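You operate a simulated robot arm through the tools that you are given. There is no shell and no other tool. Be economical: measure what you need, move in short steps, check, and stop when the job is done.

You run a simulated robot arm. Do the job below in one go: nothing can be reset, and whatever is moved stays where it is left.

JOB
Run a 15 m test pull on the swivel row.
Fine: set lever one to held, close the swivel lever and set knob G by the card in the pocket; no end may break.

The check looks at the end state, three seconds after you hand in, the way a careful person would. Anything else that was tipped, shoved, dropped, spilled or broken makes it a failure.

ROBOT AND FRAMES
A 6-joint arm with a two-finger gripper, on a carriage that runs on a rail from [-0.007, -1.07] to [0.007, 1.07] (x, y) and turns from -145 to 187 degrees about z. Base frame: it is fixed where the carriage stands at the start and does not move with it; the origin is on the floor, on the carriage's upright axis, x ahead of it, y to its left, z up. Readings come in m, degrees, newtons and seconds.
Its first joint turns from -115.0 to 115.0 degrees. Places, roughly: blue cone (15x14x18 cm) [0.8, 1.7, 1.2]; crank one [0.4, -0.3, 0.6]; cream cone [0.75, 1.25, 0.75]; cream cone (15x14x18 cm) [0.8, 0, 0.7]; creel selector [0.5, 0.3, 1]; green cone (15x14x18 cm) [0.8, 1.3, 1.2]; knob g [0.4, -0.3, 0.9]; length knob [0.5, 0.3, 1.2]; lever one [0.4, -0.1, 0.6]; lower lever [0.5, 0.3, 0.8]; orange cone (15x14x18 cm) [1, 0, 1.2]; pull button [0.5, 0.4, 1.1]; purple cone (15x14x18 cm) [0.8, 0.8, 1.2]; row selector [0.5, 0.3, 1.3]; swivel lever [0.5, 0.2, 0.8]; teal cone (11x11x18 cm) [0.8, 0, 1.2]. Payload 3.43 kg.
The TCP is the grasp point between the finger pads, 0.03 m short of the fingertips. In the tool frame z runs along the fingers and y along their closing line. The gripper opens to 0.104 m. The gripper's body begins 0.057 m behind the TCP.
Orientation is that of the tool frame in the base frame, as [roll, pitch, yaw] about the fixed x, y, z axes, in that order (R = Rz(yaw) Ry(pitch) Rx(roll)). With the fingers straight down and closing along the base's y, the tool's x points along the base's -x, its y along +y and its z along -z.

CONTROLS
- The arm moves only by the tool apply_moves. Its argument "rows" is a list of rows, each a list of 3 entries, a list of its own where there are three numbers: the shift along the base's x, y, z in m, then the turn, a rotation vector about the base's x, y, z in degrees, then the finger opening in m, from 0 to 0.104. In form: [[[x, y, z], [wx, wy, wz], hand], ...]. A call has 1 to 12 rows; each row shifts and turns the commanded pose from where the row before left it. A row lasts 0.2 s, in which the tool goes at most 0.05 m and 8.6 degrees; a call with a longer step from one row to the next is refused whole, and so is a gripper value outside its range. A pose out of reach is approached as far as the arm can. The call stops where the force on the tool passes 90 N (or 10 N more than at its start, if that is more) or the arm is blocked; 0.2 s more then pass. The fingers move at their own pace (about 0.072 m/s each) and stop on an object; they squeeze with about 41 N. The grip force told is the motor's: it shows also when the fingers shut on nothing. Time passes only in rows, and 0.2 s behind the last, so rows that do not move let the fingers close. It gives the time, the measured TCP pose, the force on the tool (base axes), the opening and the grip force at its end, in the units of the frame above (readings bear some noise), with the torque about the TCP (base axes, N m) and any sound that the robot's microphone picked up.
- Cameras (640 x 400 px; columns grow to the right, rows downward): "scene" is now at [0.0255, 0.1934, 1.0492]; the picture's right is [-0.11, -0.99, 0.00], its down [-0.46, 0.05, -0.89] and it looks along [0.88, -0.10, -0.46] (base axes); focal length 214 px, centre (320, 200). "wrist" rides on the gripper at [0.067, 0.018, -0.09] in the tool frame; the picture's right is [-0.25, 0.97, 0.00], its down [-0.73, -0.19, -0.66] and it looks along [-0.64, -0.17, 0.75] (tool axes); focal length 218 px, centre (320, 200). There is no depth. A picture from a camera that has moved, and an enlarged one, comes with that camera's place and axes in the base frame and with its lens. The place of the scene camera against the robot may be out by one fixed shift of up to 0.018 m in any direction.
- snapshot(camera): a new picture of that camera. It takes no simulated time.
- lift_body(by): slides the trunk up (or, below 0, down) by that many m; the arm and the scene camera ride with it, the base frame stays. It gives what a move gives, with no picture.
- drive_base(legs): drives the robot by 1 to 6 legs, each [ahead, left, turn to the left] in m, m and degrees, along the robot's own axes; the way and the turn of a leg run together, so that a leg with both is an arc; at most 1.5 m and 180 degrees a leg. The arm and the cameras ride along, it lands a little off, and it stops where it bumps. It keeps to its track: a leg is cut to what the track allows. It gives what a move gives.
- aim_head(pan, tilt): turns the head with the scene camera to pan (to the left, within 155 degrees either way) and tilt (down, from -29 to 69), counted from straight ahead of the robot. It gives what a move gives.
- enlarge(camera, box): a new picture of the part [left, top, right, bottom] of that camera's present view, enlarged. It takes no simulated time.
- close_job(): hands the job in; it is judged then, once.

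Work in short steps. Places have to be worked out from the pictures, the camera data and where the tool is seen: move nearer, look again, correct. Check each grasp and each placing, and mend what went wrong. You have 120 turns and 78 pictures in all, those below and enlarged ones among them. Open the gripper and draw the arm clear of the work before you hand the job in, unless the task says otherwise; then end with one line.

The tools are called after ">>>" as name(argument=value, ...) on one line, values as JSON. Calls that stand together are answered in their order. apply_moves: Moves the arm, as the interface text tells. Its arguments: {"type":"object","properties":{"rows":{"type":"array"}},"required":["rows"]} The other tools are called the same way: lift_body (by) slides the trunk up or down; drive_base (legs) drives the base; aim_head (pan, tilt) turns the head that bears the scene camera; snapshot (camera) takes a picture; enlarge (camera, box) takes an enlarged picture of a part of a camera's view; close_job () hands the job in.

At the start:

```text
time_s: 0.0
tcp_pos: [0.7042, -0.0923, 0.8114]
ee_rot: [179.9, 0.0, 180.0]
ft_force: [-0.1, -0.6, -0.1]
torque: [0.0, 0.03, -0.04]
width: 0.1042
gripper_force: 0.0
trunk travel left (down, up): [-0.1, 0.89]
robot x, y, heading: [0.0005, -0.0033, 0.1]
head pan, tilt: [-6.1, 27.3]
```

scene: 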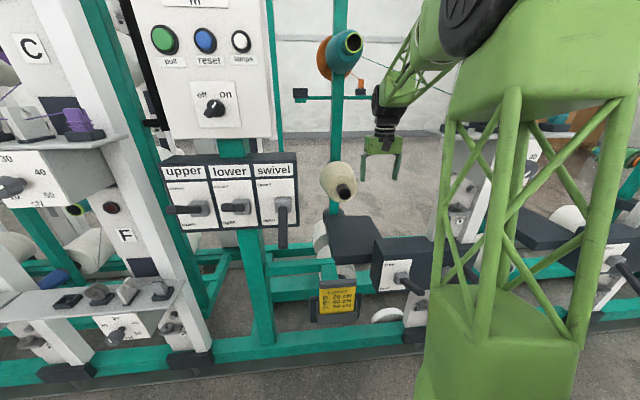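
wrist: 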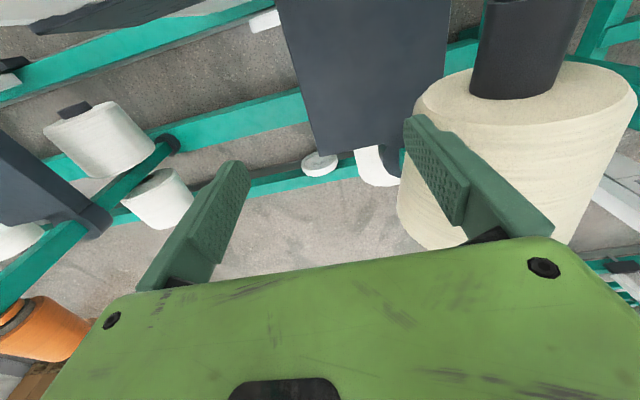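

The scene shows a control panel with upper/lower/swivel levers and a yellow card in a pocket. I'll enlarge these parts first.

>>> enlarge(camera="scene", box=[290, 220, 440, 330])

>>> enlarge(camera="scene", box=[130, 0, 310, 250])

>>> aim_head(pan=-30, tilt=27)

```text
3.64 times, centred on (365, 275) of scene
camera zoom: at [0.0255, 0.1934, 1.0492], right [-0.11, -0.99, 0.0], down [-0.46, 0.05, -0.89], along [0.88, -0.1, -0.46], focal length 780 px, centre (156, -73)
```

zoom: 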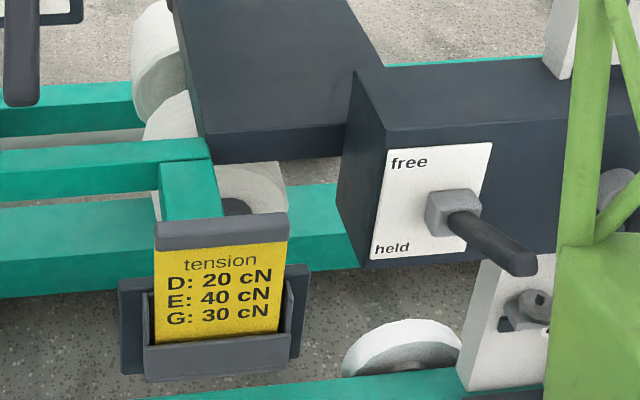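

```text
1.60 times, centred on (220, 125) of scene
camera zoom: at [0.0255, 0.1934, 1.0492], right [-0.11, -0.99, 0.0], down [-0.46, 0.05, -0.89], along [0.88, -0.1, -0.46], focal length 343 px, centre (480, 320)
```

zoom: 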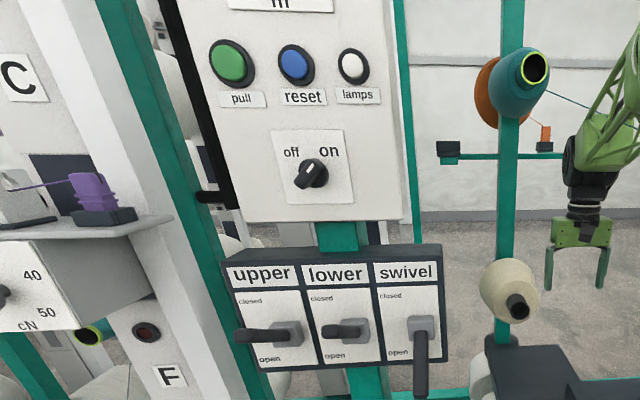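

```text
time_s: 0.9
tcp_pos: [0.7042, -0.0914, 0.8117]
ee_rot: [180.0, 0.0, -180.0]
ft_force: [0.1, -0.3, 0.2]
torque: [0.03, 0.03, -0.02]
width: 0.1044
gripper_force: 0.0
trunk travel left (down, up): [-0.1, 0.89]
robot x, y, heading: [0.0011, -0.0002, 0.1]
head pan, tilt: [-30.0, 27.0]
```

The card reads G: 30 cN. Next I look at the right side (knob G, lever one) and then up at the panel.

>>> snapshot(camera="scene")

>>> lift_body(by=0.2)

>>> aim_head(pan=25, tilt=5)

>>> snapshot(camera="scene")

```text
73 pictures are left
camera scene: at [0.0139, 0.1575, 1.0496], right [-0.5, -0.87, 0.0], down [-0.39, 0.23, -0.89], along [0.77, -0.45, -0.45], focal length 214 px, centre (320, 200)
```

scene: 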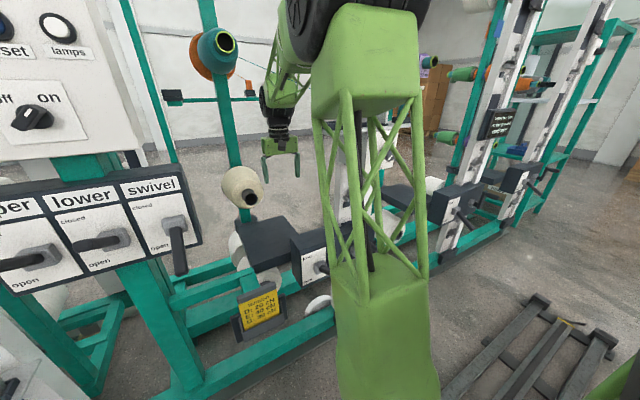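

```text
time_s: 3.0
tcp_pos: [0.7026, -0.092, 1.0118]
ee_rot: [180.0, 0.0, 180.0]
ft_force: [0.2, 0.4, -1.2]
torque: [-0.04, -0.01, -0.04]
width: 0.104
gripper_force: 0.1
trunk travel left (down, up): [-0.3, 0.69]
robot x, y, heading: [-0.0006, 0.0008, -0.1]
head pan, tilt: [-30.0, 27.0]
```

```text
time_s: 4.3
tcp_pos: [0.7035, -0.092, 1.0109]
ee_rot: [180.0, 0.1, -179.9]
ft_force: [0.2, -0.2, 0.0]
torque: [-0.02, 0.0, -0.02]
width: 0.1038
gripper_force: 0.2
trunk travel left (down, up): [-0.3, 0.69]
robot x, y, heading: [-0.0001, 0.0026, 0.2]
head pan, tilt: [25.0, 5.0]
```

```text
72 pictures are left
camera scene: at [0.0179, 0.242, 1.2852], right [0.42, -0.91, 0.0], down [-0.08, -0.04, -1.0], along [0.9, 0.42, -0.09], focal length 214 px, centre (320, 200)
```

scene: 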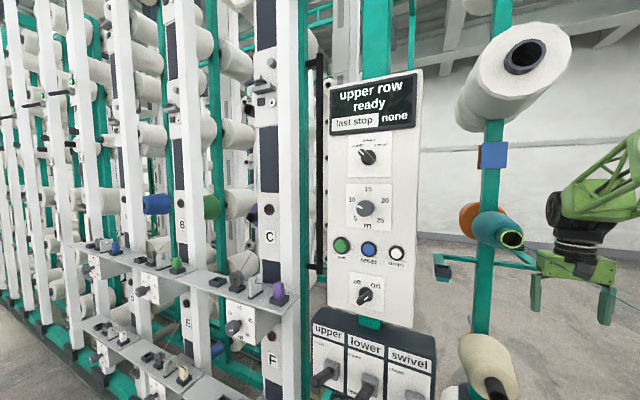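

The panel holds a display, row selector, length knob, buttons and a creel on/off. I enlarge the panel.

>>> enlarge(camera="scene", box=[320, 60, 430, 230])

>>> enlarge(camera="scene", box=[310, 220, 450, 400])

>>> drive_base(legs=[[0, 0.4, 0]])

>>> aim_head(pan=-50, tilt=25)

>>> snapshot(camera="scene")

```text
2.35 times, centred on (375, 145) of scene
camera zoom: at [0.0179, 0.242, 1.2852], right [0.42, -0.91, 0.0], down [-0.08, -0.04, -1.0], along [0.9, 0.42, -0.09], focal length 505 px, centre (191, 329)
```

zoom: 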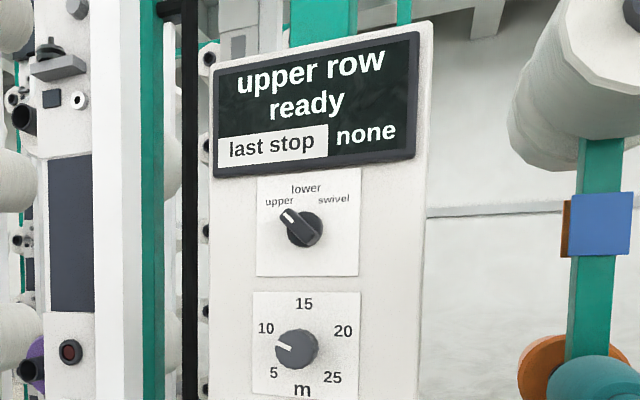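

```text
2.22 times, centred on (380, 310) of scene
camera zoom: at [0.0179, 0.242, 1.2852], right [0.42, -0.91, 0.0], down [-0.08, -0.04, -1.0], along [0.9, 0.42, -0.09], focal length 477 px, centre (187, -44)
```

zoom: 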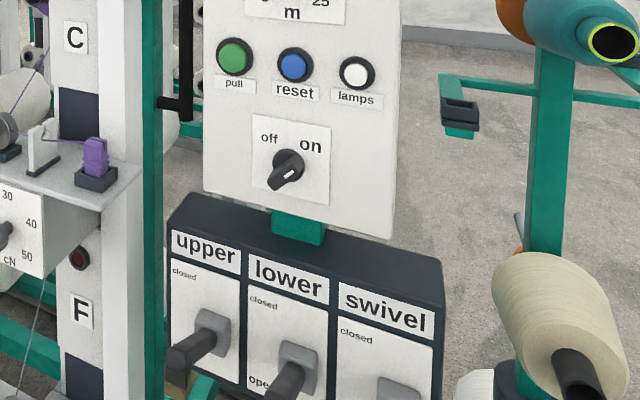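

```text
time_s: 5.5
tcp_pos: [0.7036, -0.0369, 1.0089]
ee_rot: [-180.0, -0.5, 179.7]
ft_force: [-3.7, -5.0, -10.9]
torque: [-0.05, -0.07, 0.09]
width: 0.104
gripper_force: 0.0
trunk travel left (down, up): [-0.3, 0.69]
robot x, y, heading: [-0.0001, 0.059, -0.1]
head pan, tilt: [25.0, 5.0]
stopped in leg 1: the robot was blocked; the commanded pose is now the measured one
```

```text
time_s: 6.9
tcp_pos: [0.7039, -0.0363, 1.0088]
ee_rot: [-180.0, -0.4, 179.8]
ft_force: [-1.6, -8.8, -15.7]
torque: [0.04, 0.17, -0.1]
width: 0.104
gripper_force: 0.1
trunk travel left (down, up): [-0.3, 0.69]
robot x, y, heading: [0.0025, 0.0582, 0.0]
head pan, tilt: [-50.0, 25.0]
```

```text
69 pictures are left
camera scene: at [-0.0053, 0.1912, 1.2529], right [-0.77, -0.64, 0.0], down [-0.27, 0.32, -0.91], along [0.58, -0.69, -0.42], focal length 214 px, centre (320, 200)
```

scene: 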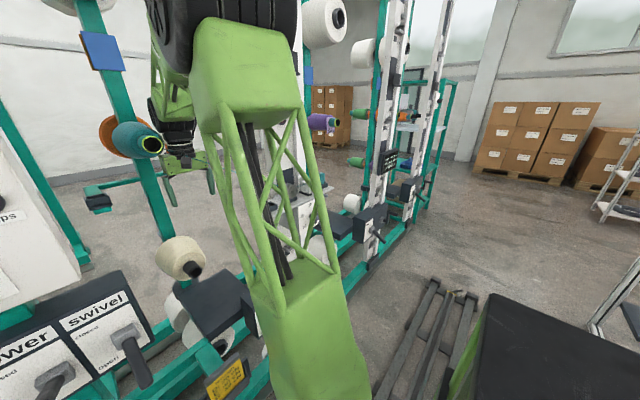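

The carriage stopped early: the gripper touched something to its left, probably the guide or teal cone. I back off to the right straight away and check.

>>> drive_base(legs=[[0, -0.06, 0]])

>>> aim_head(pan=-5, tilt=20)

>>> snapshot(camera="scene")

>>> snapshot(camera="wrist")

```text
time_s: 7.9
tcp_pos: [0.7035, -0.0942, 1.0092]
ee_rot: [-180.0, -0.4, 179.7]
ft_force: [0.5, 0.3, -0.6]
torque: [0.0, 0.02, -0.01]
width: 0.1038
gripper_force: 0.0
trunk travel left (down, up): [-0.3, 0.69]
robot x, y, heading: [-0.0019, 0.0011, -0.1]
head pan, tilt: [-50.0, 25.0]
```

```text
time_s: 9.0
tcp_pos: [0.7027, -0.0965, 1.0093]
ee_rot: [180.0, -0.2, 179.8]
ft_force: [-0.8, 0.3, 0.3]
torque: [0.01, 0.02, 0.01]
width: 0.104
gripper_force: 0.2
trunk travel left (down, up): [-0.3, 0.69]
robot x, y, heading: [0.002, -0.0014, -0.0]
head pan, tilt: [-5.0, 20.0]
```

```text
68 pictures are left
camera scene: at [0.0278, 0.1957, 1.2609], right [-0.09, -1.0, 0.0], down [-0.34, 0.03, -0.94], along [0.94, -0.08, -0.34], focal length 214 px, centre (320, 200)
```

scene: 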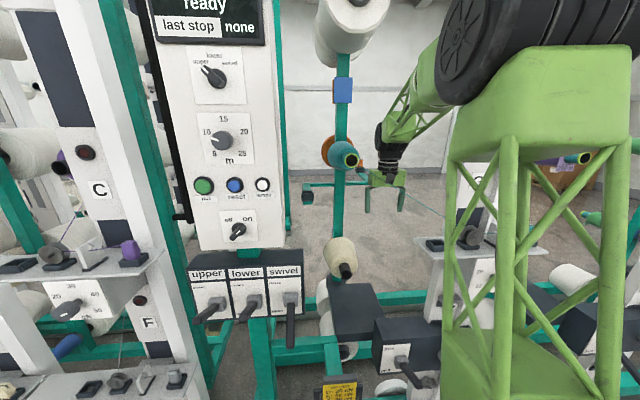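

```text
67 pictures are left
camera wrist: at [0.637, -0.0769, 1.1004], right [0.26, 0.97, 0.0], down [0.73, -0.19, 0.65], along [0.63, -0.17, -0.76], focal length 218 px, centre (320, 200)
```

wrist: 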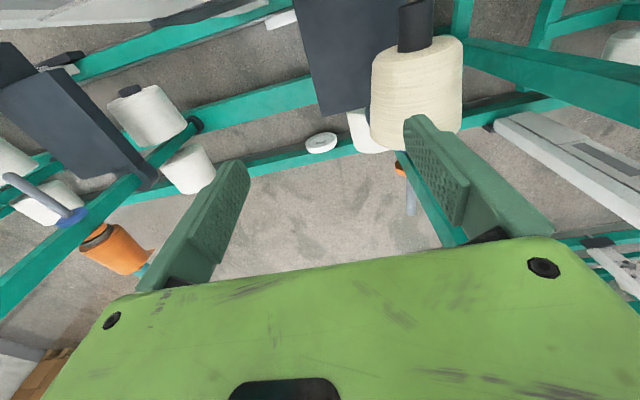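

Nothing looks displaced. I need the arm out of the frame: I retract the tool toward the robot so that I can turn the carriage.

>>> apply_moves(rows=[[[-0.03, -0.01, 0.02], [0, 0, 0], 0.104], [[-0.03, -0.01, 0.02], [0, 0, 0], 0.08], [[-0.03, -0.01, 0.02], [0, 0, 0], 0.05], [[-0.03, -0.01, 0.02], [0, 0, 0], 0.02], [[-0.03, 0, 0.02], [0, 0, 0], 0], [[-0.03, 0, 0.02], [0, 0, 0], 0], [[-0.03, 0, 0.02], [0, 0, 0], 0], [[-0.02, 0, 0.02], [0, 0, 0], 0], [[-0.02, 0, 0.02], [0, 0, 0], 0], [[-0.02, 0, 0.02], [0, 0, 0], 0], [[-0.02, 0, 0.02], [0, 0, 0], 0], [[-0.02, 0, 0.02], [0, 0, 0], 0]])

>>> aim_head(pan=-35, tilt=25)

>>> snapshot(camera="scene")

>>> snapshot(camera="wrist")

```text
time_s: 11.8
tcp_pos: [0.4257, -0.1469, 1.2271]
ee_rot: [178.9, -3.4, -179.9]
ft_force: [0.2, -0.4, 0.1]
torque: [0.0, 0.01, -0.02]
width: 0.0
gripper_force: 34.7
trunk travel left (down, up): [-0.3, 0.69]
robot x, y, heading: [-0.0008, 0.0011, 0.1]
head pan, tilt: [-5.0, 20.0]
stopped in row 12: the arm was blocked; the commanded pose is now the measured one
```

```text
time_s: 12.8
tcp_pos: [0.424, -0.1477, 1.2283]
ee_rot: [179.1, -3.3, 179.9]
ft_force: [0.4, 0.1, -0.1]
torque: [0.0, 0.04, -0.01]
width: 0.0
gripper_force: 34.9
trunk travel left (down, up): [-0.3, 0.69]
robot x, y, heading: [-0.0006, 0.0015, 0.0]
head pan, tilt: [-35.0, 25.0]
```

```text
66 pictures are left
camera scene: at [0.0147, 0.1413, 1.2624], right [-0.64, -0.77, 0.0], down [-0.26, 0.21, -0.94], along [0.72, -0.6, -0.33], focal length 214 px, centre (320, 200)
```

scene: 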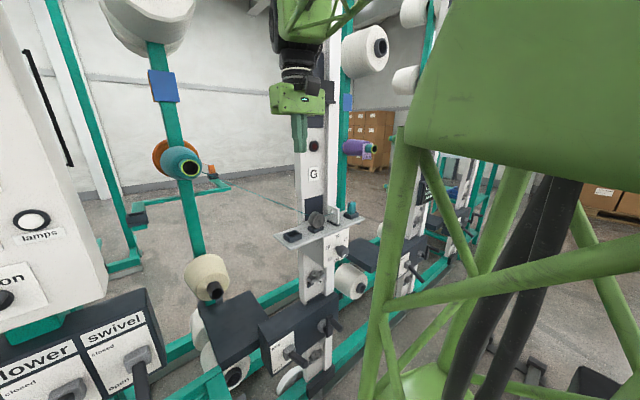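

```text
65 pictures are left
camera wrist: at [0.3631, -0.1305, 1.3228], right [0.26, 0.97, 0.0], down [0.76, -0.2, 0.61], along [0.59, -0.15, -0.79], focal length 218 px, centre (320, 200)
```

wrist: 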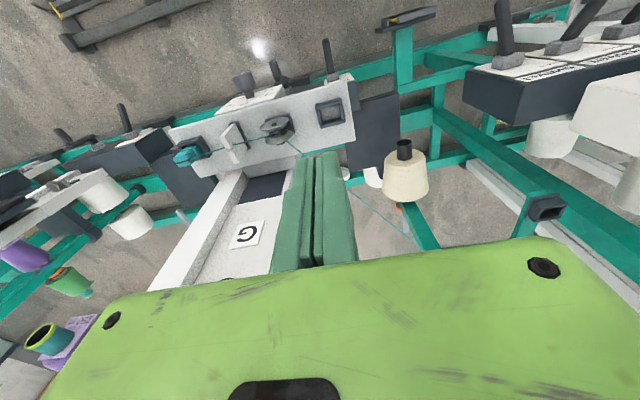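

Now I see the post G unit with its shelf, knob plate, crank and lever box. Enlarge it.

>>> enlarge(camera="scene", box=[240, 190, 390, 390])

>>> enlarge(camera="wrist", box=[100, 20, 440, 230])

```text
2.00 times, centred on (315, 290) of scene
camera zoom: at [0.0147, 0.1413, 1.2624], right [-0.64, -0.77, 0.0], down [-0.26, 0.21, -0.94], along [0.72, -0.6, -0.33], focal length 429 px, centre (330, 20)
```

zoom: 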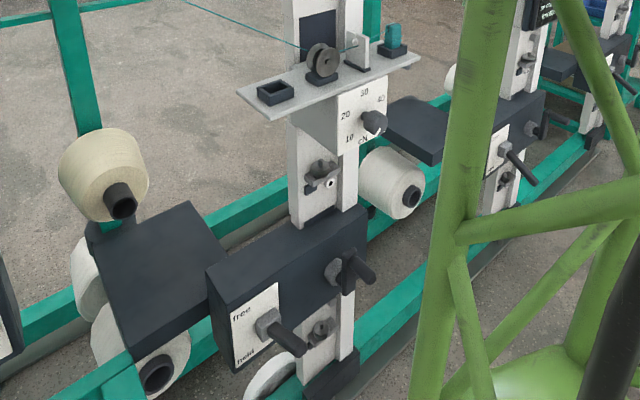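

```text
1.88 times, centred on (270, 125) of wrist
camera zoom: at [0.3631, -0.1305, 1.3228], right [0.26, 0.97, 0.0], down [0.76, -0.2, 0.61], along [0.59, -0.15, -0.79], focal length 411 px, centre (414, 341)
```

zoom: 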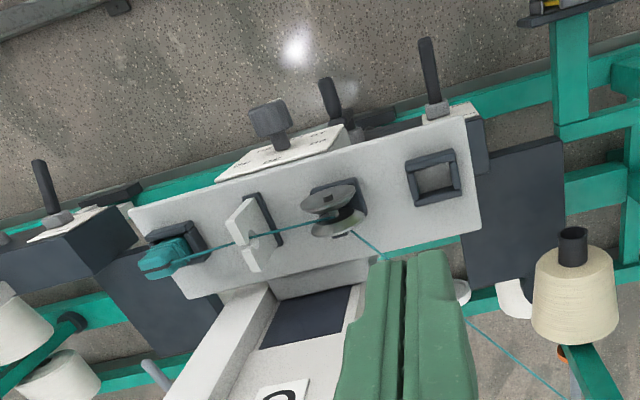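

G's knob sits near (0.40,-0.27,0.90); lever one's rod tip near (0.39,-0.113,0.57), tilted up (free). I drive to the left while turning right, so the arm swings inward and gains lateral room.

>>> drive_base(legs=[[0, 0.35, -40]])

>>> lift_body(by=-0.25)

>>> aim_head(pan=10, tilt=25)

>>> snapshot(camera="scene")

```text
time_s: 15.2
tcp_pos: [0.2332, -0.0511, 1.227]
ee_rot: [179.0, -3.2, 140.0]
ft_force: [0.7, 0.2, -0.1]
torque: [0.0, -0.01, 0.01]
width: 0.0
gripper_force: 34.9
trunk travel left (down, up): [-0.3, 0.69]
robot x, y, heading: [0.0044, 0.3327, -40.1]
head pan, tilt: [-35.0, 25.0]
cut short: leg 1
```

```text
time_s: 17.8
tcp_pos: [0.2391, -0.0577, 0.9825]
ee_rot: [178.8, -4.1, 139.8]
ft_force: [0.0, -0.1, -0.2]
torque: [-0.01, -0.01, 0.0]
width: 0.0
gripper_force: 34.8
trunk travel left (down, up): [-0.05, 0.94]
robot x, y, heading: [0.0003, 0.3351, -40.0]
head pan, tilt: [-35.0, 25.0]
```

```text
time_s: 18.9
tcp_pos: [0.2399, -0.0558, 0.9808]
ee_rot: [178.9, -4.1, 140.0]
ft_force: [0.1, 0.2, 0.4]
torque: [0.03, 0.01, 0.01]
width: 0.0
gripper_force: 34.5
trunk travel left (down, up): [-0.05, 0.94]
robot x, y, heading: [0.0032, 0.3326, -40.1]
head pan, tilt: [10.0, 25.0]
```

```text
62 pictures are left
camera scene: at [0.106, 0.4348, 1.0123], right [-0.97, -0.23, 0.01], down [-0.11, 0.42, -0.9], along [0.2, -0.88, -0.44], focal length 214 px, centre (320, 200)
```

scene: 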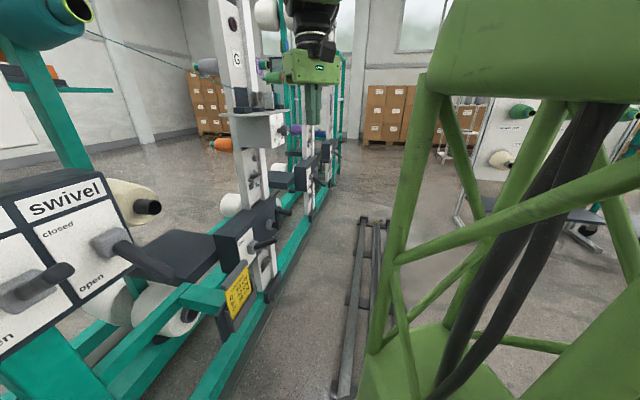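

The arm is free of the work now. I turn the tool to face +x and tilted 43° down, lowering it toward lever one while staying short of it.

>>> apply_moves(rows=[[[0.01, -0.012, -0.02], [0, 0, 8], 0], [[0.01, -0.012, -0.02], [0, 0, 8], 0], [[0.01, -0.012, -0.02], [0, 0, 8], 0], [[0.01, -0.012, -0.02], [0, 0, 8], 0], [[0.01, -0.012, -0.02], [0, 0, 8], 0], [[0, 0, -0.02], [0, -8.6, 0], 0], [[0, 0, -0.02], [0, -8.6, 0], 0], [[0, 0, -0.02], [0, -8.6, 0], 0], [[0, 0, -0.02], [0, -8.6, 0], 0], [[0, 0, -0.02], [0, -8.6, 0], 0]])

>>> snapshot(camera="wrist")

>>> snapshot(camera="scene")

```text
time_s: 21.3
tcp_pos: [0.3036, -0.1116, 0.7612]
ee_rot: [176.8, 39.5, -179.3]
ft_force: [-0.3, 0.6, 0.1]
torque: [0.02, 0.04, 0.02]
width: 0.0003
gripper_force: 34.8
trunk travel left (down, up): [-0.05, 0.94]
robot x, y, heading: [0.0024, 0.3385, -40.0]
head pan, tilt: [10.0, 25.0]
stopped in row 10: the arm was blocked; the commanded pose is now the measured one
```

```text
61 pictures are left
camera wrist: at [0.196, -0.1012, 0.7908], right [0.15, 0.97, 0.2], down [0.16, -0.22, 0.96], along [0.98, -0.11, -0.18], focal length 218 px, centre (320, 200)
```

wrist: 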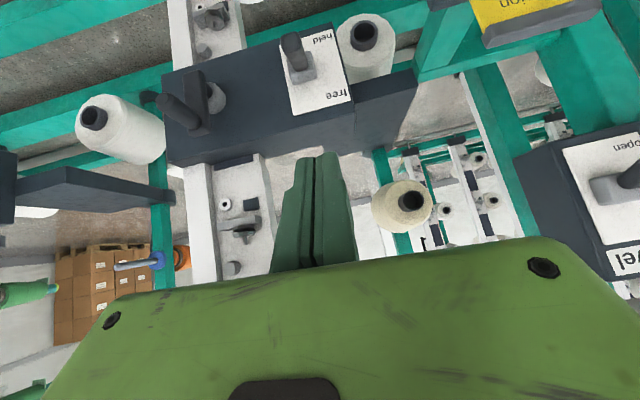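

```text
60 pictures are left
camera scene: at [0.1376, 0.425, 1.007], right [-0.85, -0.52, 0.0], down [-0.21, 0.35, -0.91], along [0.48, -0.78, -0.41], focal length 214 px, centre (320, 200)
```

scene: 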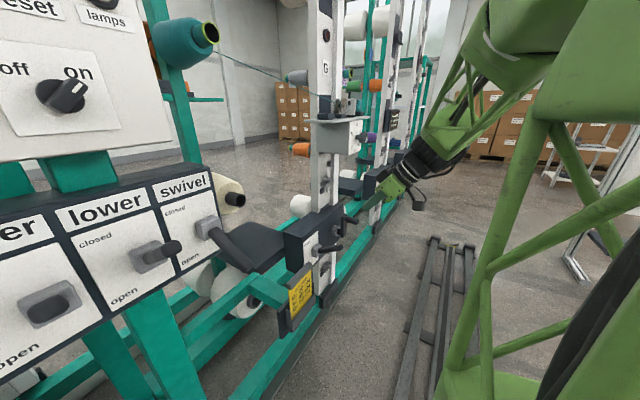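

The rod tip of lever one is confirmed near (0.39,-0.119,0.58). I bring the closed fingertips above the rod.

>>> apply_moves(rows=[[[0.02, -0.002, -0.03], [0, 0, 0], 0], [[0.02, -0.002, -0.03], [0, 0, 0], 0], [[0.02, -0.001, -0.03], [0, 0, 0], 0], [[0.022, -0.001, -0.024], [0, 0, 0], 0]])

>>> snapshot(camera="wrist")

>>> enlarge(camera="scene", box=[240, 130, 440, 330])

```text
time_s: 22.3
tcp_pos: [0.381, -0.1029, 0.6512]
ee_rot: [178.9, 39.2, -178.5]
ft_force: [0.4, 0.3, -1.2]
torque: [-0.02, 0.01, -0.01]
width: 0.0002
gripper_force: 34.7
trunk travel left (down, up): [-0.05, 0.94]
robot x, y, heading: [0.0048, 0.3375, -39.8]
head pan, tilt: [10.0, 25.0]
```

```text
59 pictures are left
camera wrist: at [0.2729, -0.0887, 0.6788], right [0.16, 0.97, 0.17], down [0.16, -0.2, 0.97], along [0.97, -0.13, -0.18], focal length 218 px, centre (320, 200)
```

wrist: 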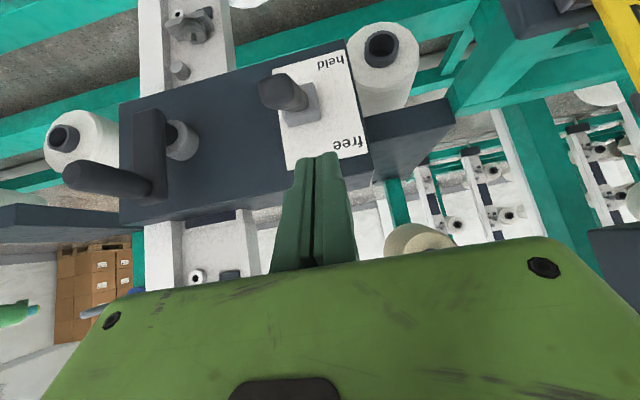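

```text
2.00 times, centred on (340, 230) of scene
camera zoom: at [0.1734, 0.4797, 0.9933], right [-0.5, -0.86, 0.01], down [-0.38, 0.22, -0.9], along [0.78, -0.45, -0.44], focal length 429 px, centre (280, 140)
```

zoom: 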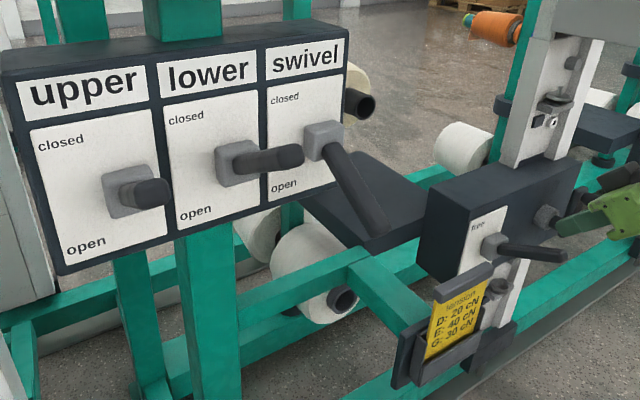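

Rod centre is at y≈-0.121. I shift right a little and press down until the lever reaches its stop.

>>> apply_moves(rows=[[[0.002, -0.018, 0], [0, 0, 0], 0], [[0, 0, -0.025], [0, 0, 0], 0], [[0, 0, -0.02], [0, 0, 0], 0], [[0, 0, -0.02], [0, 0, 0], 0], [[0, 0, -0.02], [0, 0, 0], 0], [[0, 0, -0.02], [0, 0, 0], 0], [[0, 0, -0.015], [0, 0, 0], 0]])

>>> snapshot(camera="wrist")

```text
time_s: 24.1
tcp_pos: [0.3821, -0.1235, 0.5193]
ee_rot: [178.6, 39.5, -178.6]
ft_force: [-0.5, -0.1, 0.7]
torque: [0.02, -0.03, 0.02]
width: 0.0
gripper_force: 34.9
trunk travel left (down, up): [-0.05, 0.94]
robot x, y, heading: [0.0038, 0.3364, -40.1]
head pan, tilt: [10.0, 25.0]
stopped in row 7: the arm was blocked; the commanded pose is now the measured one
```

```text
57 pictures are left
camera wrist: at [0.2729, -0.1108, 0.5476], right [0.16, 0.97, 0.18], down [0.15, -0.2, 0.97], along [0.98, -0.12, -0.18], focal length 218 px, centre (320, 200)
```

wrist: 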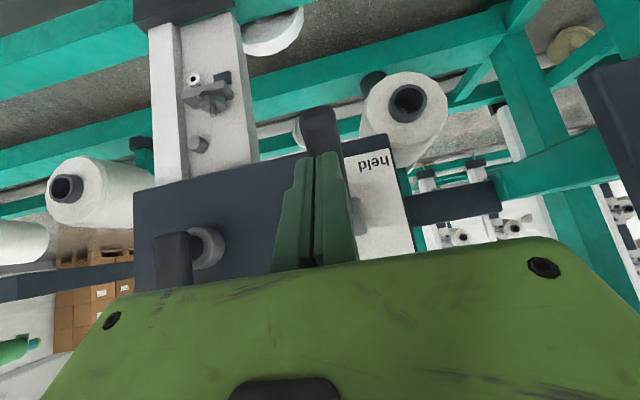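

The rod now points down toward "held". I lift off and check.

>>> apply_moves(rows=[[[-0.02, 0, 0.03], [0, 0, 0], 0], [[-0.02, 0, 0.04], [0, 0, 0], 0], [[-0.02, 0, 0.04], [0, 0, 0], 0], [[-0.02, 0, 0.04], [0, 0, 0], 0]])

>>> snapshot(camera="wrist")

>>> snapshot(camera="scene")

```text
time_s: 25.3
tcp_pos: [0.3169, -0.1257, 0.6778]
ee_rot: [177.3, 39.5, -177.3]
ft_force: [0.2, -0.5, -0.7]
torque: [0.01, 0.01, 0.0]
width: 0.0
gripper_force: 34.8
trunk travel left (down, up): [-0.05, 0.94]
robot x, y, heading: [0.0024, 0.3349, -40.2]
head pan, tilt: [10.0, 25.0]
stopped in row 4: the arm was blocked; the commanded pose is now the measured one
```

```text
56 pictures are left
camera wrist: at [0.2087, -0.1172, 0.7074], right [0.12, 0.97, 0.2], down [0.16, -0.22, 0.96], along [0.98, -0.08, -0.18], focal length 218 px, centre (320, 200)
```

wrist: 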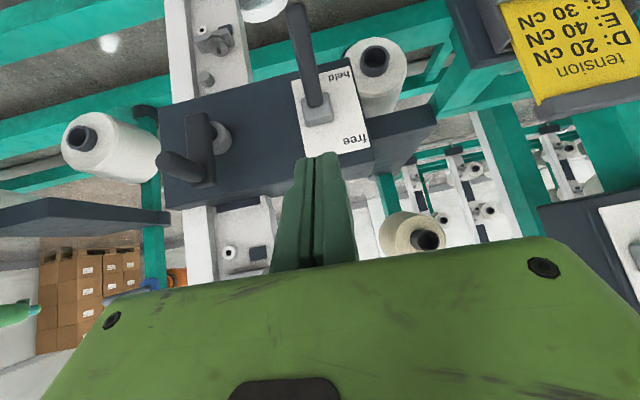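

```text
55 pictures are left
camera scene: at [0.1686, 0.4594, 1.0048], right [-0.5, -0.86, -0.02], down [-0.38, 0.24, -0.89], along [0.78, -0.44, -0.45], focal length 214 px, centre (320, 200)
```

scene: 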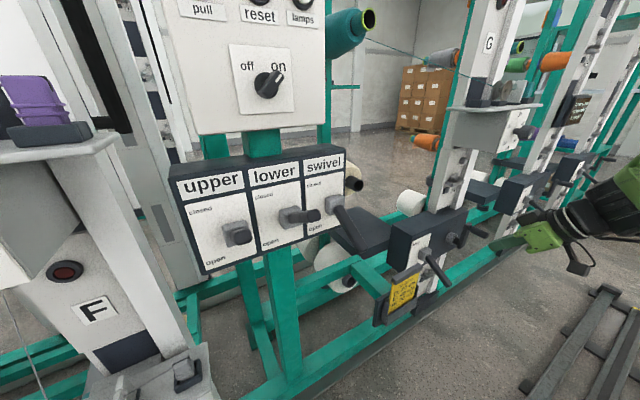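

Lever one is at "held", and the creel selector reads "on". Next I move to knob G with the tool levelled horizontally.

>>> apply_moves(rows=[[[-0.005, -0.03, 0.04], [0, 0, 0], 0], [[-0.005, -0.03, 0.04], [0, 0, 0], 0], [[-0.005, -0.03, 0.04], [0, 0, 0], 0.02], [[-0.005, -0.03, 0.04], [0, 0, 0], 0.04], [[-0.005, -0.02, 0.02], [0, -7, 0], 0.05], [[-0.005, -0.01, 0.01], [0, -7.2, 0], 0.05], [[-0.005, 0, 0.01], [0, -7.2, 0], 0.05], [[-0.005, 0, 0.01], [0, -7.2, 0], 0.05], [[-0.005, 0, 0.01], [0, -7.2, 0], 0.05], [[0, 0, 0.01], [0, -7.2, 0], 0.05], [[0, 0, 0.0], [0, -7.2, 0], 0.05]])

>>> snapshot(camera="wrist")

>>> enlarge(camera="scene", box=[390, 40, 640, 240])

```text
refused: row 1 steps farther than a row can; nothing moved
```

```text
54 pictures are left
camera wrist: at [0.2087, -0.1172, 0.7074], right [0.12, 0.97, 0.2], down [0.16, -0.22, 0.96], along [0.98, -0.08, -0.18], focal length 218 px, centre (320, 200)
```

wrist: 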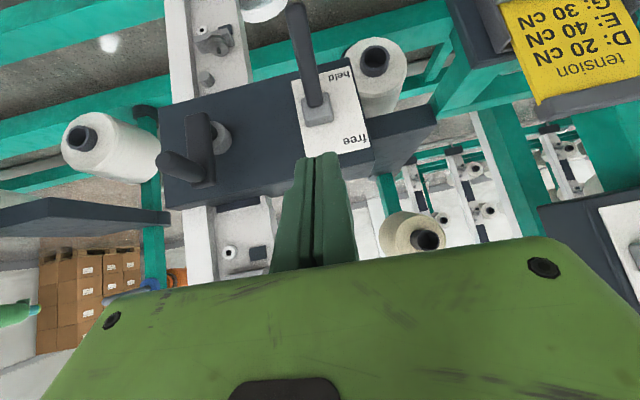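

```text
2.00 times, centred on (515, 140) of scene
camera zoom: at [0.1686, 0.4594, 1.0048], right [-0.5, -0.86, -0.02], down [-0.38, 0.24, -0.89], along [0.78, -0.44, -0.45], focal length 429 px, centre (-70, 320)
```

zoom: 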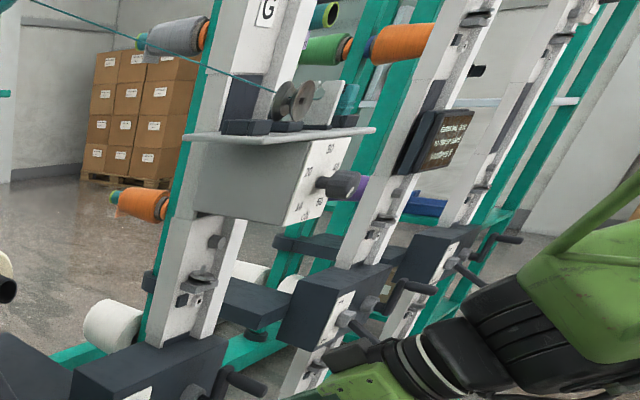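

One row was too long (0.05+). I'll shorten it, and also read the sign on the neighbouring post.

>>> enlarge(camera="scene", box=[575, 85, 640, 130])

>>> apply_moves(rows=[[[-0.005, -0.025, 0.035], [0, 0, 0], 0], [[-0.005, -0.025, 0.035], [0, 0, 0], 0], [[-0.005, -0.025, 0.035], [0, 0, 0], 0.02], [[-0.005, -0.025, 0.035], [0, 0, 0], 0.04], [[-0.005, -0.02, 0.025], [0, -7, 0], 0.05], [[-0.005, -0.02, 0.015], [0, -7.2, 0], 0.05], [[-0.005, 0, 0.01], [0, -7.2, 0], 0.05], [[-0.005, 0, 0.01], [0, -7.2, 0], 0.05], [[-0.005, 0, 0.01], [0, -7.2, 0], 0.05], [[0, 0, 0.01], [0, -7.2, 0], 0.05], [[0, 0, 0.0], [0, -7.2, 0], 0.05]])

>>> snapshot(camera="wrist")

```text
8.89 times, centred on (608, 108) of scene
camera zoom: at [0.1686, 0.4594, 1.0048], right [-0.5, -0.86, -0.02], down [-0.38, 0.24, -0.89], along [0.78, -0.44, -0.45], focal length 1906 px, centre (-2236, 1022)
```

zoom: 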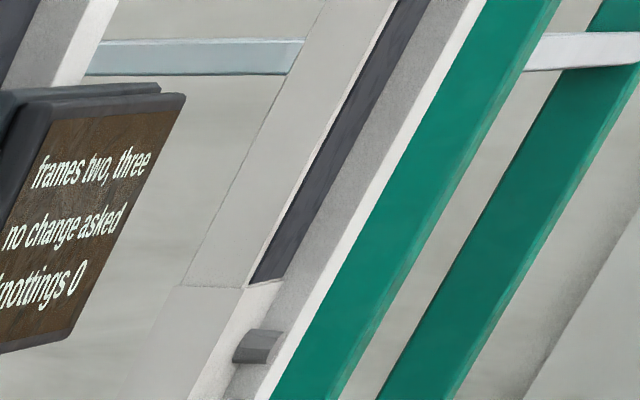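

```text
time_s: 27.9
tcp_pos: [0.2829, -0.2755, 0.8879]
ee_rot: [-110.1, 89.4, -106.2]
ft_force: [-1.3, 0.1, -0.5]
torque: [0.0, -0.02, 0.04]
width: 0.0499
gripper_force: 0.2
trunk travel left (down, up): [-0.05, 0.94]
robot x, y, heading: [0.0009, 0.3348, -40.2]
head pan, tilt: [10.0, 25.0]
stopped in row 11: the arm was blocked; the commanded pose is now the measured one
```

```text
51 pictures are left
camera wrist: at [0.1918, -0.2639, 0.8221], right [-0.07, 0.97, 0.24], down [-0.64, -0.23, 0.73], along [0.77, -0.11, 0.63], focal length 218 px, centre (320, 200)
```

wrist: 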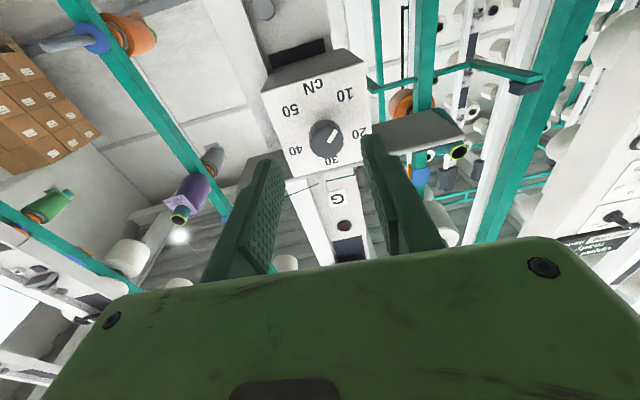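

Tool is level, facing knob G. Enlarge the dial to read the setting and locate it.

>>> enlarge(camera="wrist", box=[250, 60, 390, 180])

```text
3.33 times, centred on (320, 120) of wrist
camera zoom: at [0.1918, -0.2639, 0.8221], right [-0.07, 0.97, 0.24], down [-0.64, -0.23, 0.73], along [0.77, -0.11, 0.63], focal length 728 px, centre (320, 467)
```

zoom: 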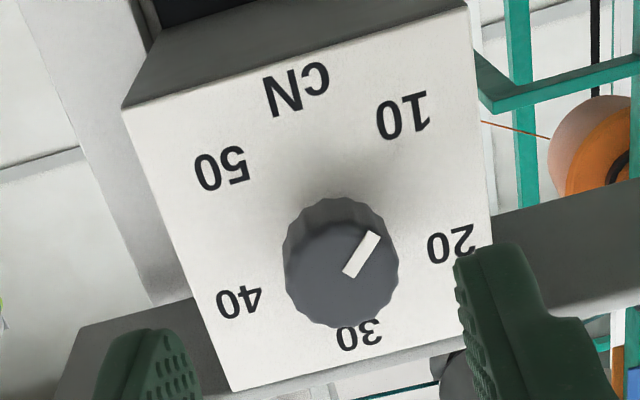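

Dial reads about 8 cN; 30 is at the top, so I need a clockwise turn of about 130°. I close in along the knob axis (about y=-0.268, z=0.915) and look again.

>>> apply_moves(rows=[[[0.015, 0.003, 0.009], [0, 0, -2], 0.06], [[0.015, 0.003, 0.009], [0, 0, -2], 0.06], [[0.015, 0.002, 0.008], [0, 0, 0], 0.06]])

>>> enlarge(camera="wrist", box=[210, 40, 430, 240])

```text
time_s: 28.9
tcp_pos: [0.3276, -0.2607, 0.919]
ee_rot: [-128.0, 88.2, -129.2]
ft_force: [-0.6, 0.1, -1.0]
torque: [0.02, 0.02, 0.04]
width: 0.06
gripper_force: 0.0
trunk travel left (down, up): [-0.05, 0.94]
robot x, y, heading: [0.0053, 0.3305, -39.8]
head pan, tilt: [10.0, 25.0]
stopped in row 3: the arm was blocked; the commanded pose is now the measured one
```

```text
2.00 times, centred on (320, 140) of wrist
camera zoom: at [0.2384, -0.2421, 0.8551], right [0.02, 0.97, 0.23], down [-0.65, -0.16, 0.75], along [0.76, -0.16, 0.62], focal length 436 px, centre (320, 320)
```

zoom: 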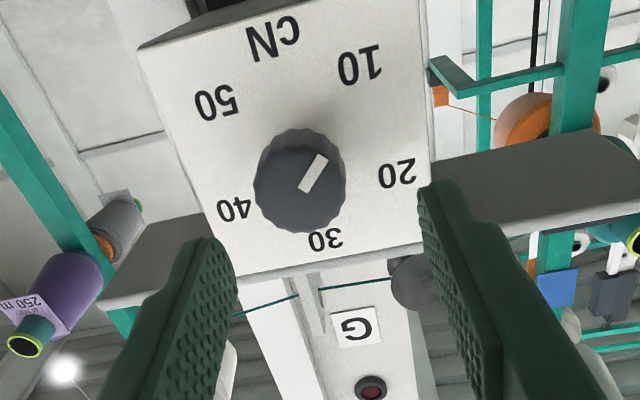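

Knob face at about (0.394,-0.268,0.918), plate x≈0.46. I pre-rotate the hand by -60° about x and centre it.

>>> apply_moves(rows=[[[0, -0.003, 0], [-7.5, 0, 0], 0.06], [[0, -0.003, 0], [-7.5, 0, 0], 0.06], [[0, -0.001, 0], [-7.5, 0, 0], 0.06], [[0, 0, 0], [-7.5, 0, 0], 0.06], [[0, 0, 0], [-7.5, 0, 0], 0.06], [[0, 0, 0], [-7.5, 0, 0], 0.06], [[0, 0, 0], [-7.5, 0, 0], 0.06], [[0, 0, 0], [-7.5, 0, 0], 0.06]])

>>> snapshot(camera="wrist")

```text
time_s: 30.9
tcp_pos: [0.3283, -0.28, 0.9731]
ee_rot: [-91.5, 30.1, -90.7]
ft_force: [-0.6, 0.1, -0.9]
torque: [0.02, -0.02, -0.02]
width: 0.0596
gripper_force: 0.0
out of reach, approached as far as the arm can: row 7, 8
trunk travel left (down, up): [-0.05, 0.94]
robot x, y, heading: [0.003, 0.3368, -40.1]
head pan, tilt: [10.0, 25.0]
stopped in row 8: the arm was blocked; the commanded pose is now the measured one
```

```text
48 pictures are left
camera wrist: at [0.2388, -0.3277, 0.9281], right [-0.02, 0.7, -0.71], down [-0.65, 0.54, 0.54], along [0.76, 0.47, 0.45], focal length 218 px, centre (320, 200)
```

wrist: 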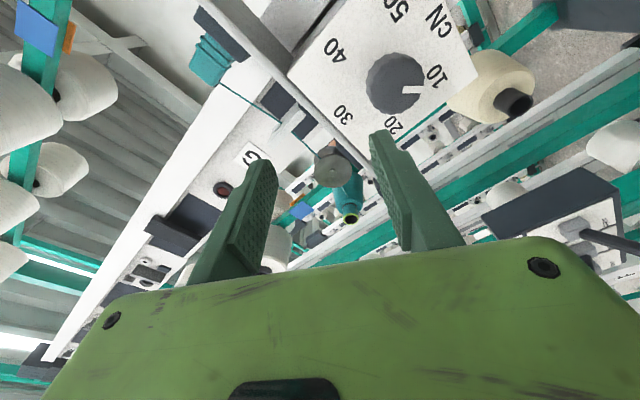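

The roll reached -60° but the arm ran out of range and drifted up 5 cm. I roll back 20° and return to the axis.

>>> apply_moves(rows=[[[0, 0.004, -0.018], [7, 0, 0], 0.06], [[0, 0.004, -0.018], [7, 0, 0], 0.06], [[0, 0.004, -0.019], [7, 0, 0], 0.06]])

>>> snapshot(camera="wrist")

>>> snapshot(camera="scene")

```text
time_s: 31.9
tcp_pos: [0.3263, -0.2648, 0.9205]
ee_rot: [-91.8, 51.1, -91.6]
ft_force: [0.6, 0.5, -1.0]
torque: [0.02, 0.01, 0.01]
width: 0.0601
gripper_force: 0.0
trunk travel left (down, up): [-0.05, 0.94]
robot x, y, heading: [-0.0003, 0.3365, -40.0]
head pan, tilt: [10.0, 25.0]
stopped in row 3: the arm was blocked; the commanded pose is now the measured one
```

```text
47 pictures are left
camera wrist: at [0.2364, -0.2927, 0.8603], right [-0.01, 0.91, -0.41], down [-0.64, 0.31, 0.7], along [0.77, 0.27, 0.58], focal length 218 px, centre (320, 200)
```

wrist: 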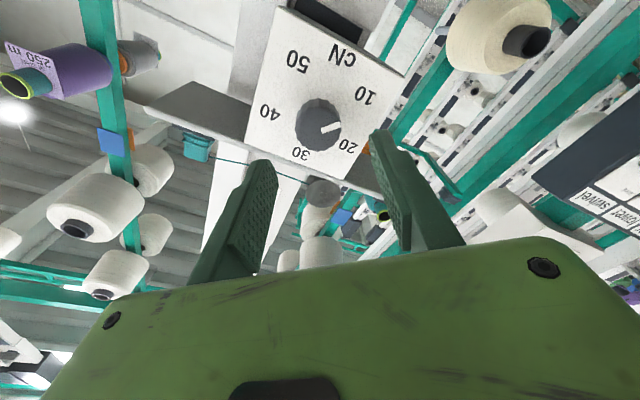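

```text
46 pictures are left
camera scene: at [0.1803, 0.4658, 1.0008], right [-0.5, -0.86, 0.0], down [-0.39, 0.23, -0.89], along [0.77, -0.45, -0.45], focal length 214 px, centre (320, 200)
```

scene: 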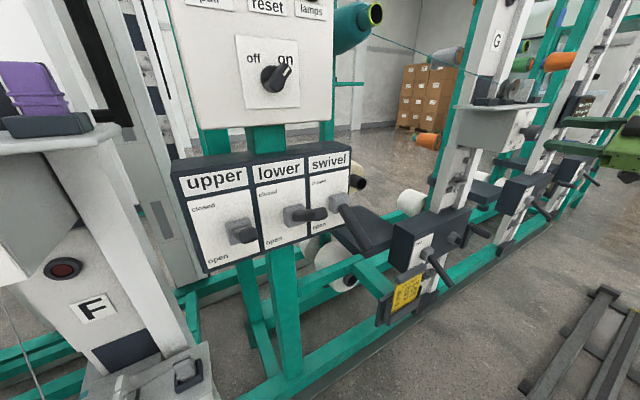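

At roll -39° the hand sits on the knob axis. I advance over the knob with open fingers.

>>> apply_moves(rows=[[[0.02, -0.001, -0.001], [0, 0, 0], 0.06], [[0.02, -0.001, -0.001], [0, 0, 0], 0.06], [[0.02, 0, 0], [0, 0, 0], 0.06], [[0.018, 0, 0], [0, 0, 0], 0.06]])

>>> snapshot(camera="wrist")

```text
time_s: 32.9
tcp_pos: [0.3876, -0.2669, 0.9203]
ee_rot: [-92.6, 50.2, -94.3]
ft_force: [0.3, -0.9, -0.3]
torque: [-0.05, -0.02, 0.0]
width: 0.0599
gripper_force: 0.1
trunk travel left (down, up): [-0.05, 0.94]
robot x, y, heading: [0.001, 0.3342, -40.5]
head pan, tilt: [10.0, 25.0]
stopped in row 4: the force on the tool passed its limit at 118 N (the readings are from after the stop); the commanded pose is now the measured one
```

```text
45 pictures are left
camera wrist: at [0.2953, -0.2925, 0.8619], right [0.02, 0.91, -0.42], down [-0.62, 0.34, 0.7], along [0.78, 0.25, 0.57], focal length 218 px, centre (320, 200)
```

wrist: 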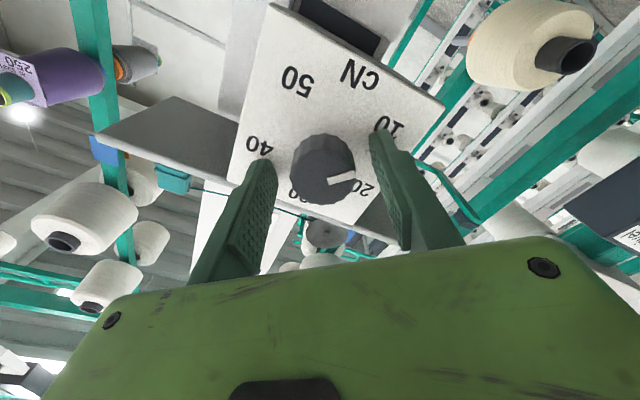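

The fingertips touched the plate (x≈0.42). I back off 4 mm and close on the knob.

>>> apply_moves(rows=[[[-0.004, 0, 0], [0, 0, 0], 0.05], [[0, 0, 0], [0, 0, 0], 0.02], [[0, 0, 0], [0, 0, 0], 0.02], [[0, 0, 0], [0, 0, 0], 0.02]])

>>> snapshot(camera="wrist")

```text
time_s: 33.9
tcp_pos: [0.3844, -0.2678, 0.9187]
ee_rot: [-92.4, 50.6, -93.5]
ft_force: [-4.5, 33.1, -13.9]
torque: [0.39, 0.64, 0.51]
width: 0.0384
gripper_force: 15.8
trunk travel left (down, up): [-0.05, 0.94]
robot x, y, heading: [0.0026, 0.3315, -40.4]
head pan, tilt: [10.0, 25.0]
```

```text
44 pictures are left
camera wrist: at [0.2929, -0.2935, 0.8602], right [0.02, 0.91, -0.42], down [-0.63, 0.33, 0.7], along [0.78, 0.25, 0.58], focal length 218 px, centre (320, 200)
```

wrist: 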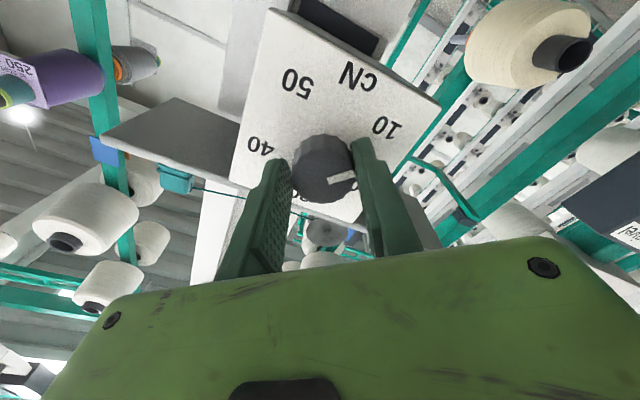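

The knob is between the fingers but the contact is one-sided (33 N sideways). I shift 3 mm with the force and finish closing.

>>> apply_moves(rows=[[[0, 0.0025, -0.0015], [0, 0, 0], 0.02], [[0, 0, 0], [0, 0, 0], 0.02], [[0, 0, 0], [0, 0, 0], 0.02]])

```text
time_s: 34.9
tcp_pos: [0.3831, -0.2659, 0.9169]
ee_rot: [-92.3, 50.7, -93.5]
ft_force: [7.6, 18.4, -11.6]
torque: [0.14, 0.15, 0.26]
width: 0.0343
gripper_force: 12.4
trunk travel left (down, up): [-0.05, 0.94]
robot x, y, heading: [-0.0004, 0.3366, -40.5]
head pan, tilt: [10.0, 25.0]
stopped in row 3: the arm was blocked; the commanded pose is now the measured one
```

>>> apply_moves(rows=[[[0, 0.0025, -0.002], [0, 0, 0], 0.02], [[0, 0, 0], [0, 0, 0], 0.02], [[0, 0, 0], [0, 0, 0], 0.02]])

```text
time_s: 35.7
tcp_pos: [0.3838, -0.2658, 0.9175]
ee_rot: [-92.1, 50.7, -93.3]
ft_force: [2.7, 0.6, 29.9]
torque: [0.04, 0.05, -0.49]
width: 0.0335
gripper_force: 45.4
trunk travel left (down, up): [-0.05, 0.94]
robot x, y, heading: [0.0065, 0.3326, -40.3]
head pan, tilt: [10.0, 25.0]
```

A firm grip now (0.0335 m, 45 N). I turn clockwise 64° about +x.

>>> apply_moves(rows=[[[0, 0, 0], [8, 0, 0], 0.02], [[0, 0, 0], [8, 0, 0], 0.02], [[0, 0, 0], [8, 0, 0], 0.02], [[0, 0, 0], [8, 0, 0], 0.02], [[0, 0, 0], [8, 0, 0], 0.02], [[0, 0, 0], [8, 0, 0], 0.02], [[0, 0, 0], [8, 0, 0], 0.02], [[0, 0, 0], [8, 0, 0], 0.02]])

>>> snapshot(camera="wrist")

```text
time_s: 37.7
tcp_pos: [0.3821, -0.2677, 0.915]
ee_rot: [97.0, 64.7, 95.5]
ft_force: [-1.2, 2.1, 3.3]
torque: [0.0, 0.4, 0.0]
width: 0.033
gripper_force: 45.0
trunk travel left (down, up): [-0.05, 0.94]
robot x, y, heading: [-0.0007, 0.3337, -40.1]
head pan, tilt: [10.0, 25.0]
stopped in row 8: the arm was blocked; the commanded pose is now the measured one
```

```text
43 pictures are left
camera wrist: at [0.2912, -0.221, 0.8682], right [0.05, 0.77, 0.64], down [-0.63, -0.47, 0.61], along [0.77, -0.43, 0.46], focal length 218 px, centre (320, 200)
```

wrist: 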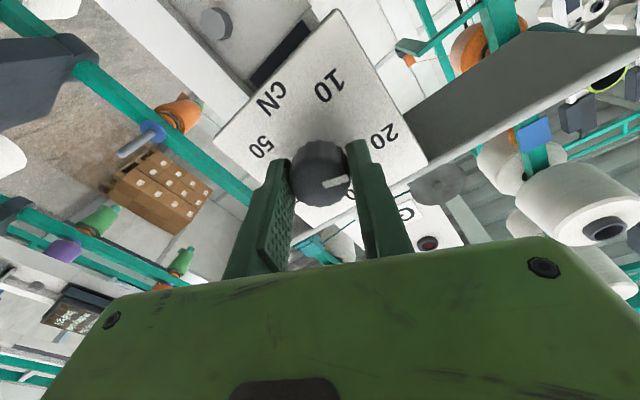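

The knob follows; the mark is now near 20. I continue another 64°.

>>> apply_moves(rows=[[[0, 0, 0], [8, 0, 0], 0.02], [[0, 0, 0], [8, 0, 0], 0.02], [[0, 0, 0], [8, 0, 0], 0.02], [[0, 0, 0], [8, 0, 0], 0.02], [[0, 0, 0], [8, 0, 0], 0.02], [[0, 0, 0], [8, 0, 0], 0.02], [[0, 0, 0], [8, 0, 0], 0.02], [[0, 0, 0], [7, 0, 0], 0.02]])

>>> snapshot(camera="wrist")

```text
time_s: 39.5
tcp_pos: [0.3826, -0.2673, 0.9168]
ee_rot: [93.0, 1.7, 90.9]
ft_force: [9.5, 1.4, 63.1]
torque: [-0.09, -1.51, 0.37]
width: 0.0334
gripper_force: 44.6
trunk travel left (down, up): [-0.05, 0.94]
robot x, y, heading: [0.0046, 0.334, -40.2]
head pan, tilt: [10.0, 25.0]
```

```text
42 pictures are left
camera wrist: at [0.2931, -0.2008, 0.9375], right [0.05, -0.22, 0.97], down [-0.65, -0.75, -0.13], along [0.76, -0.63, -0.19], focal length 218 px, centre (320, 200)
```

wrist: 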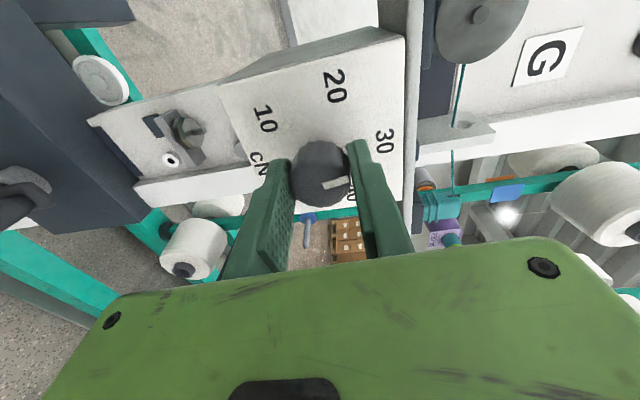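

The mark now lies parallel to the centre→30 direction. I release, draw back and verify.

>>> apply_moves(rows=[[[0, 0, 0], [0, 0, 0], 0.05], [[0, 0, 0], [0, 0, 0], 0.06], [[-0.03, 0, 0], [0, 0, 0], 0.06], [[-0.03, 0, 0], [0, 0, 0], 0.06]])

>>> enlarge(camera="wrist", box=[200, 20, 460, 240])

```text
time_s: 40.7
tcp_pos: [0.3303, -0.2726, 0.9104]
ee_rot: [92.4, 0.8, 92.9]
ft_force: [0.4, 0.9, 0.1]
torque: [0.03, -0.01, -0.03]
width: 0.0598
gripper_force: 0.0
trunk travel left (down, up): [-0.05, 0.94]
robot x, y, heading: [0.0036, 0.3302, -40.4]
head pan, tilt: [10.0, 25.0]
stopped in row 4: the arm was blocked; the commanded pose is now the measured one
```

```text
1.82 times, centred on (330, 130) of wrist
camera zoom: at [0.239, -0.2094, 0.9324], right [0.05, -0.24, 0.97], down [-0.63, -0.76, -0.15], along [0.78, -0.6, -0.19], focal length 397 px, centre (302, 327)
```

zoom: 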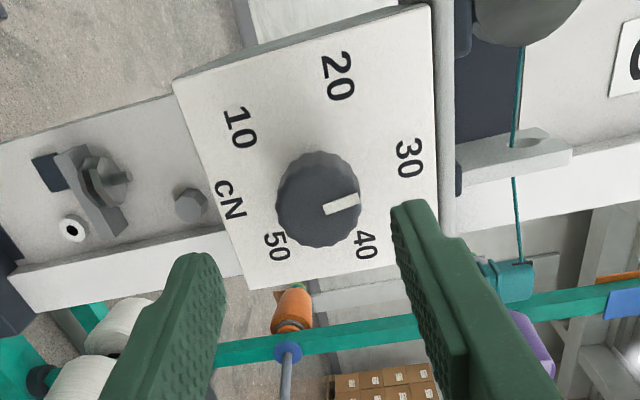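

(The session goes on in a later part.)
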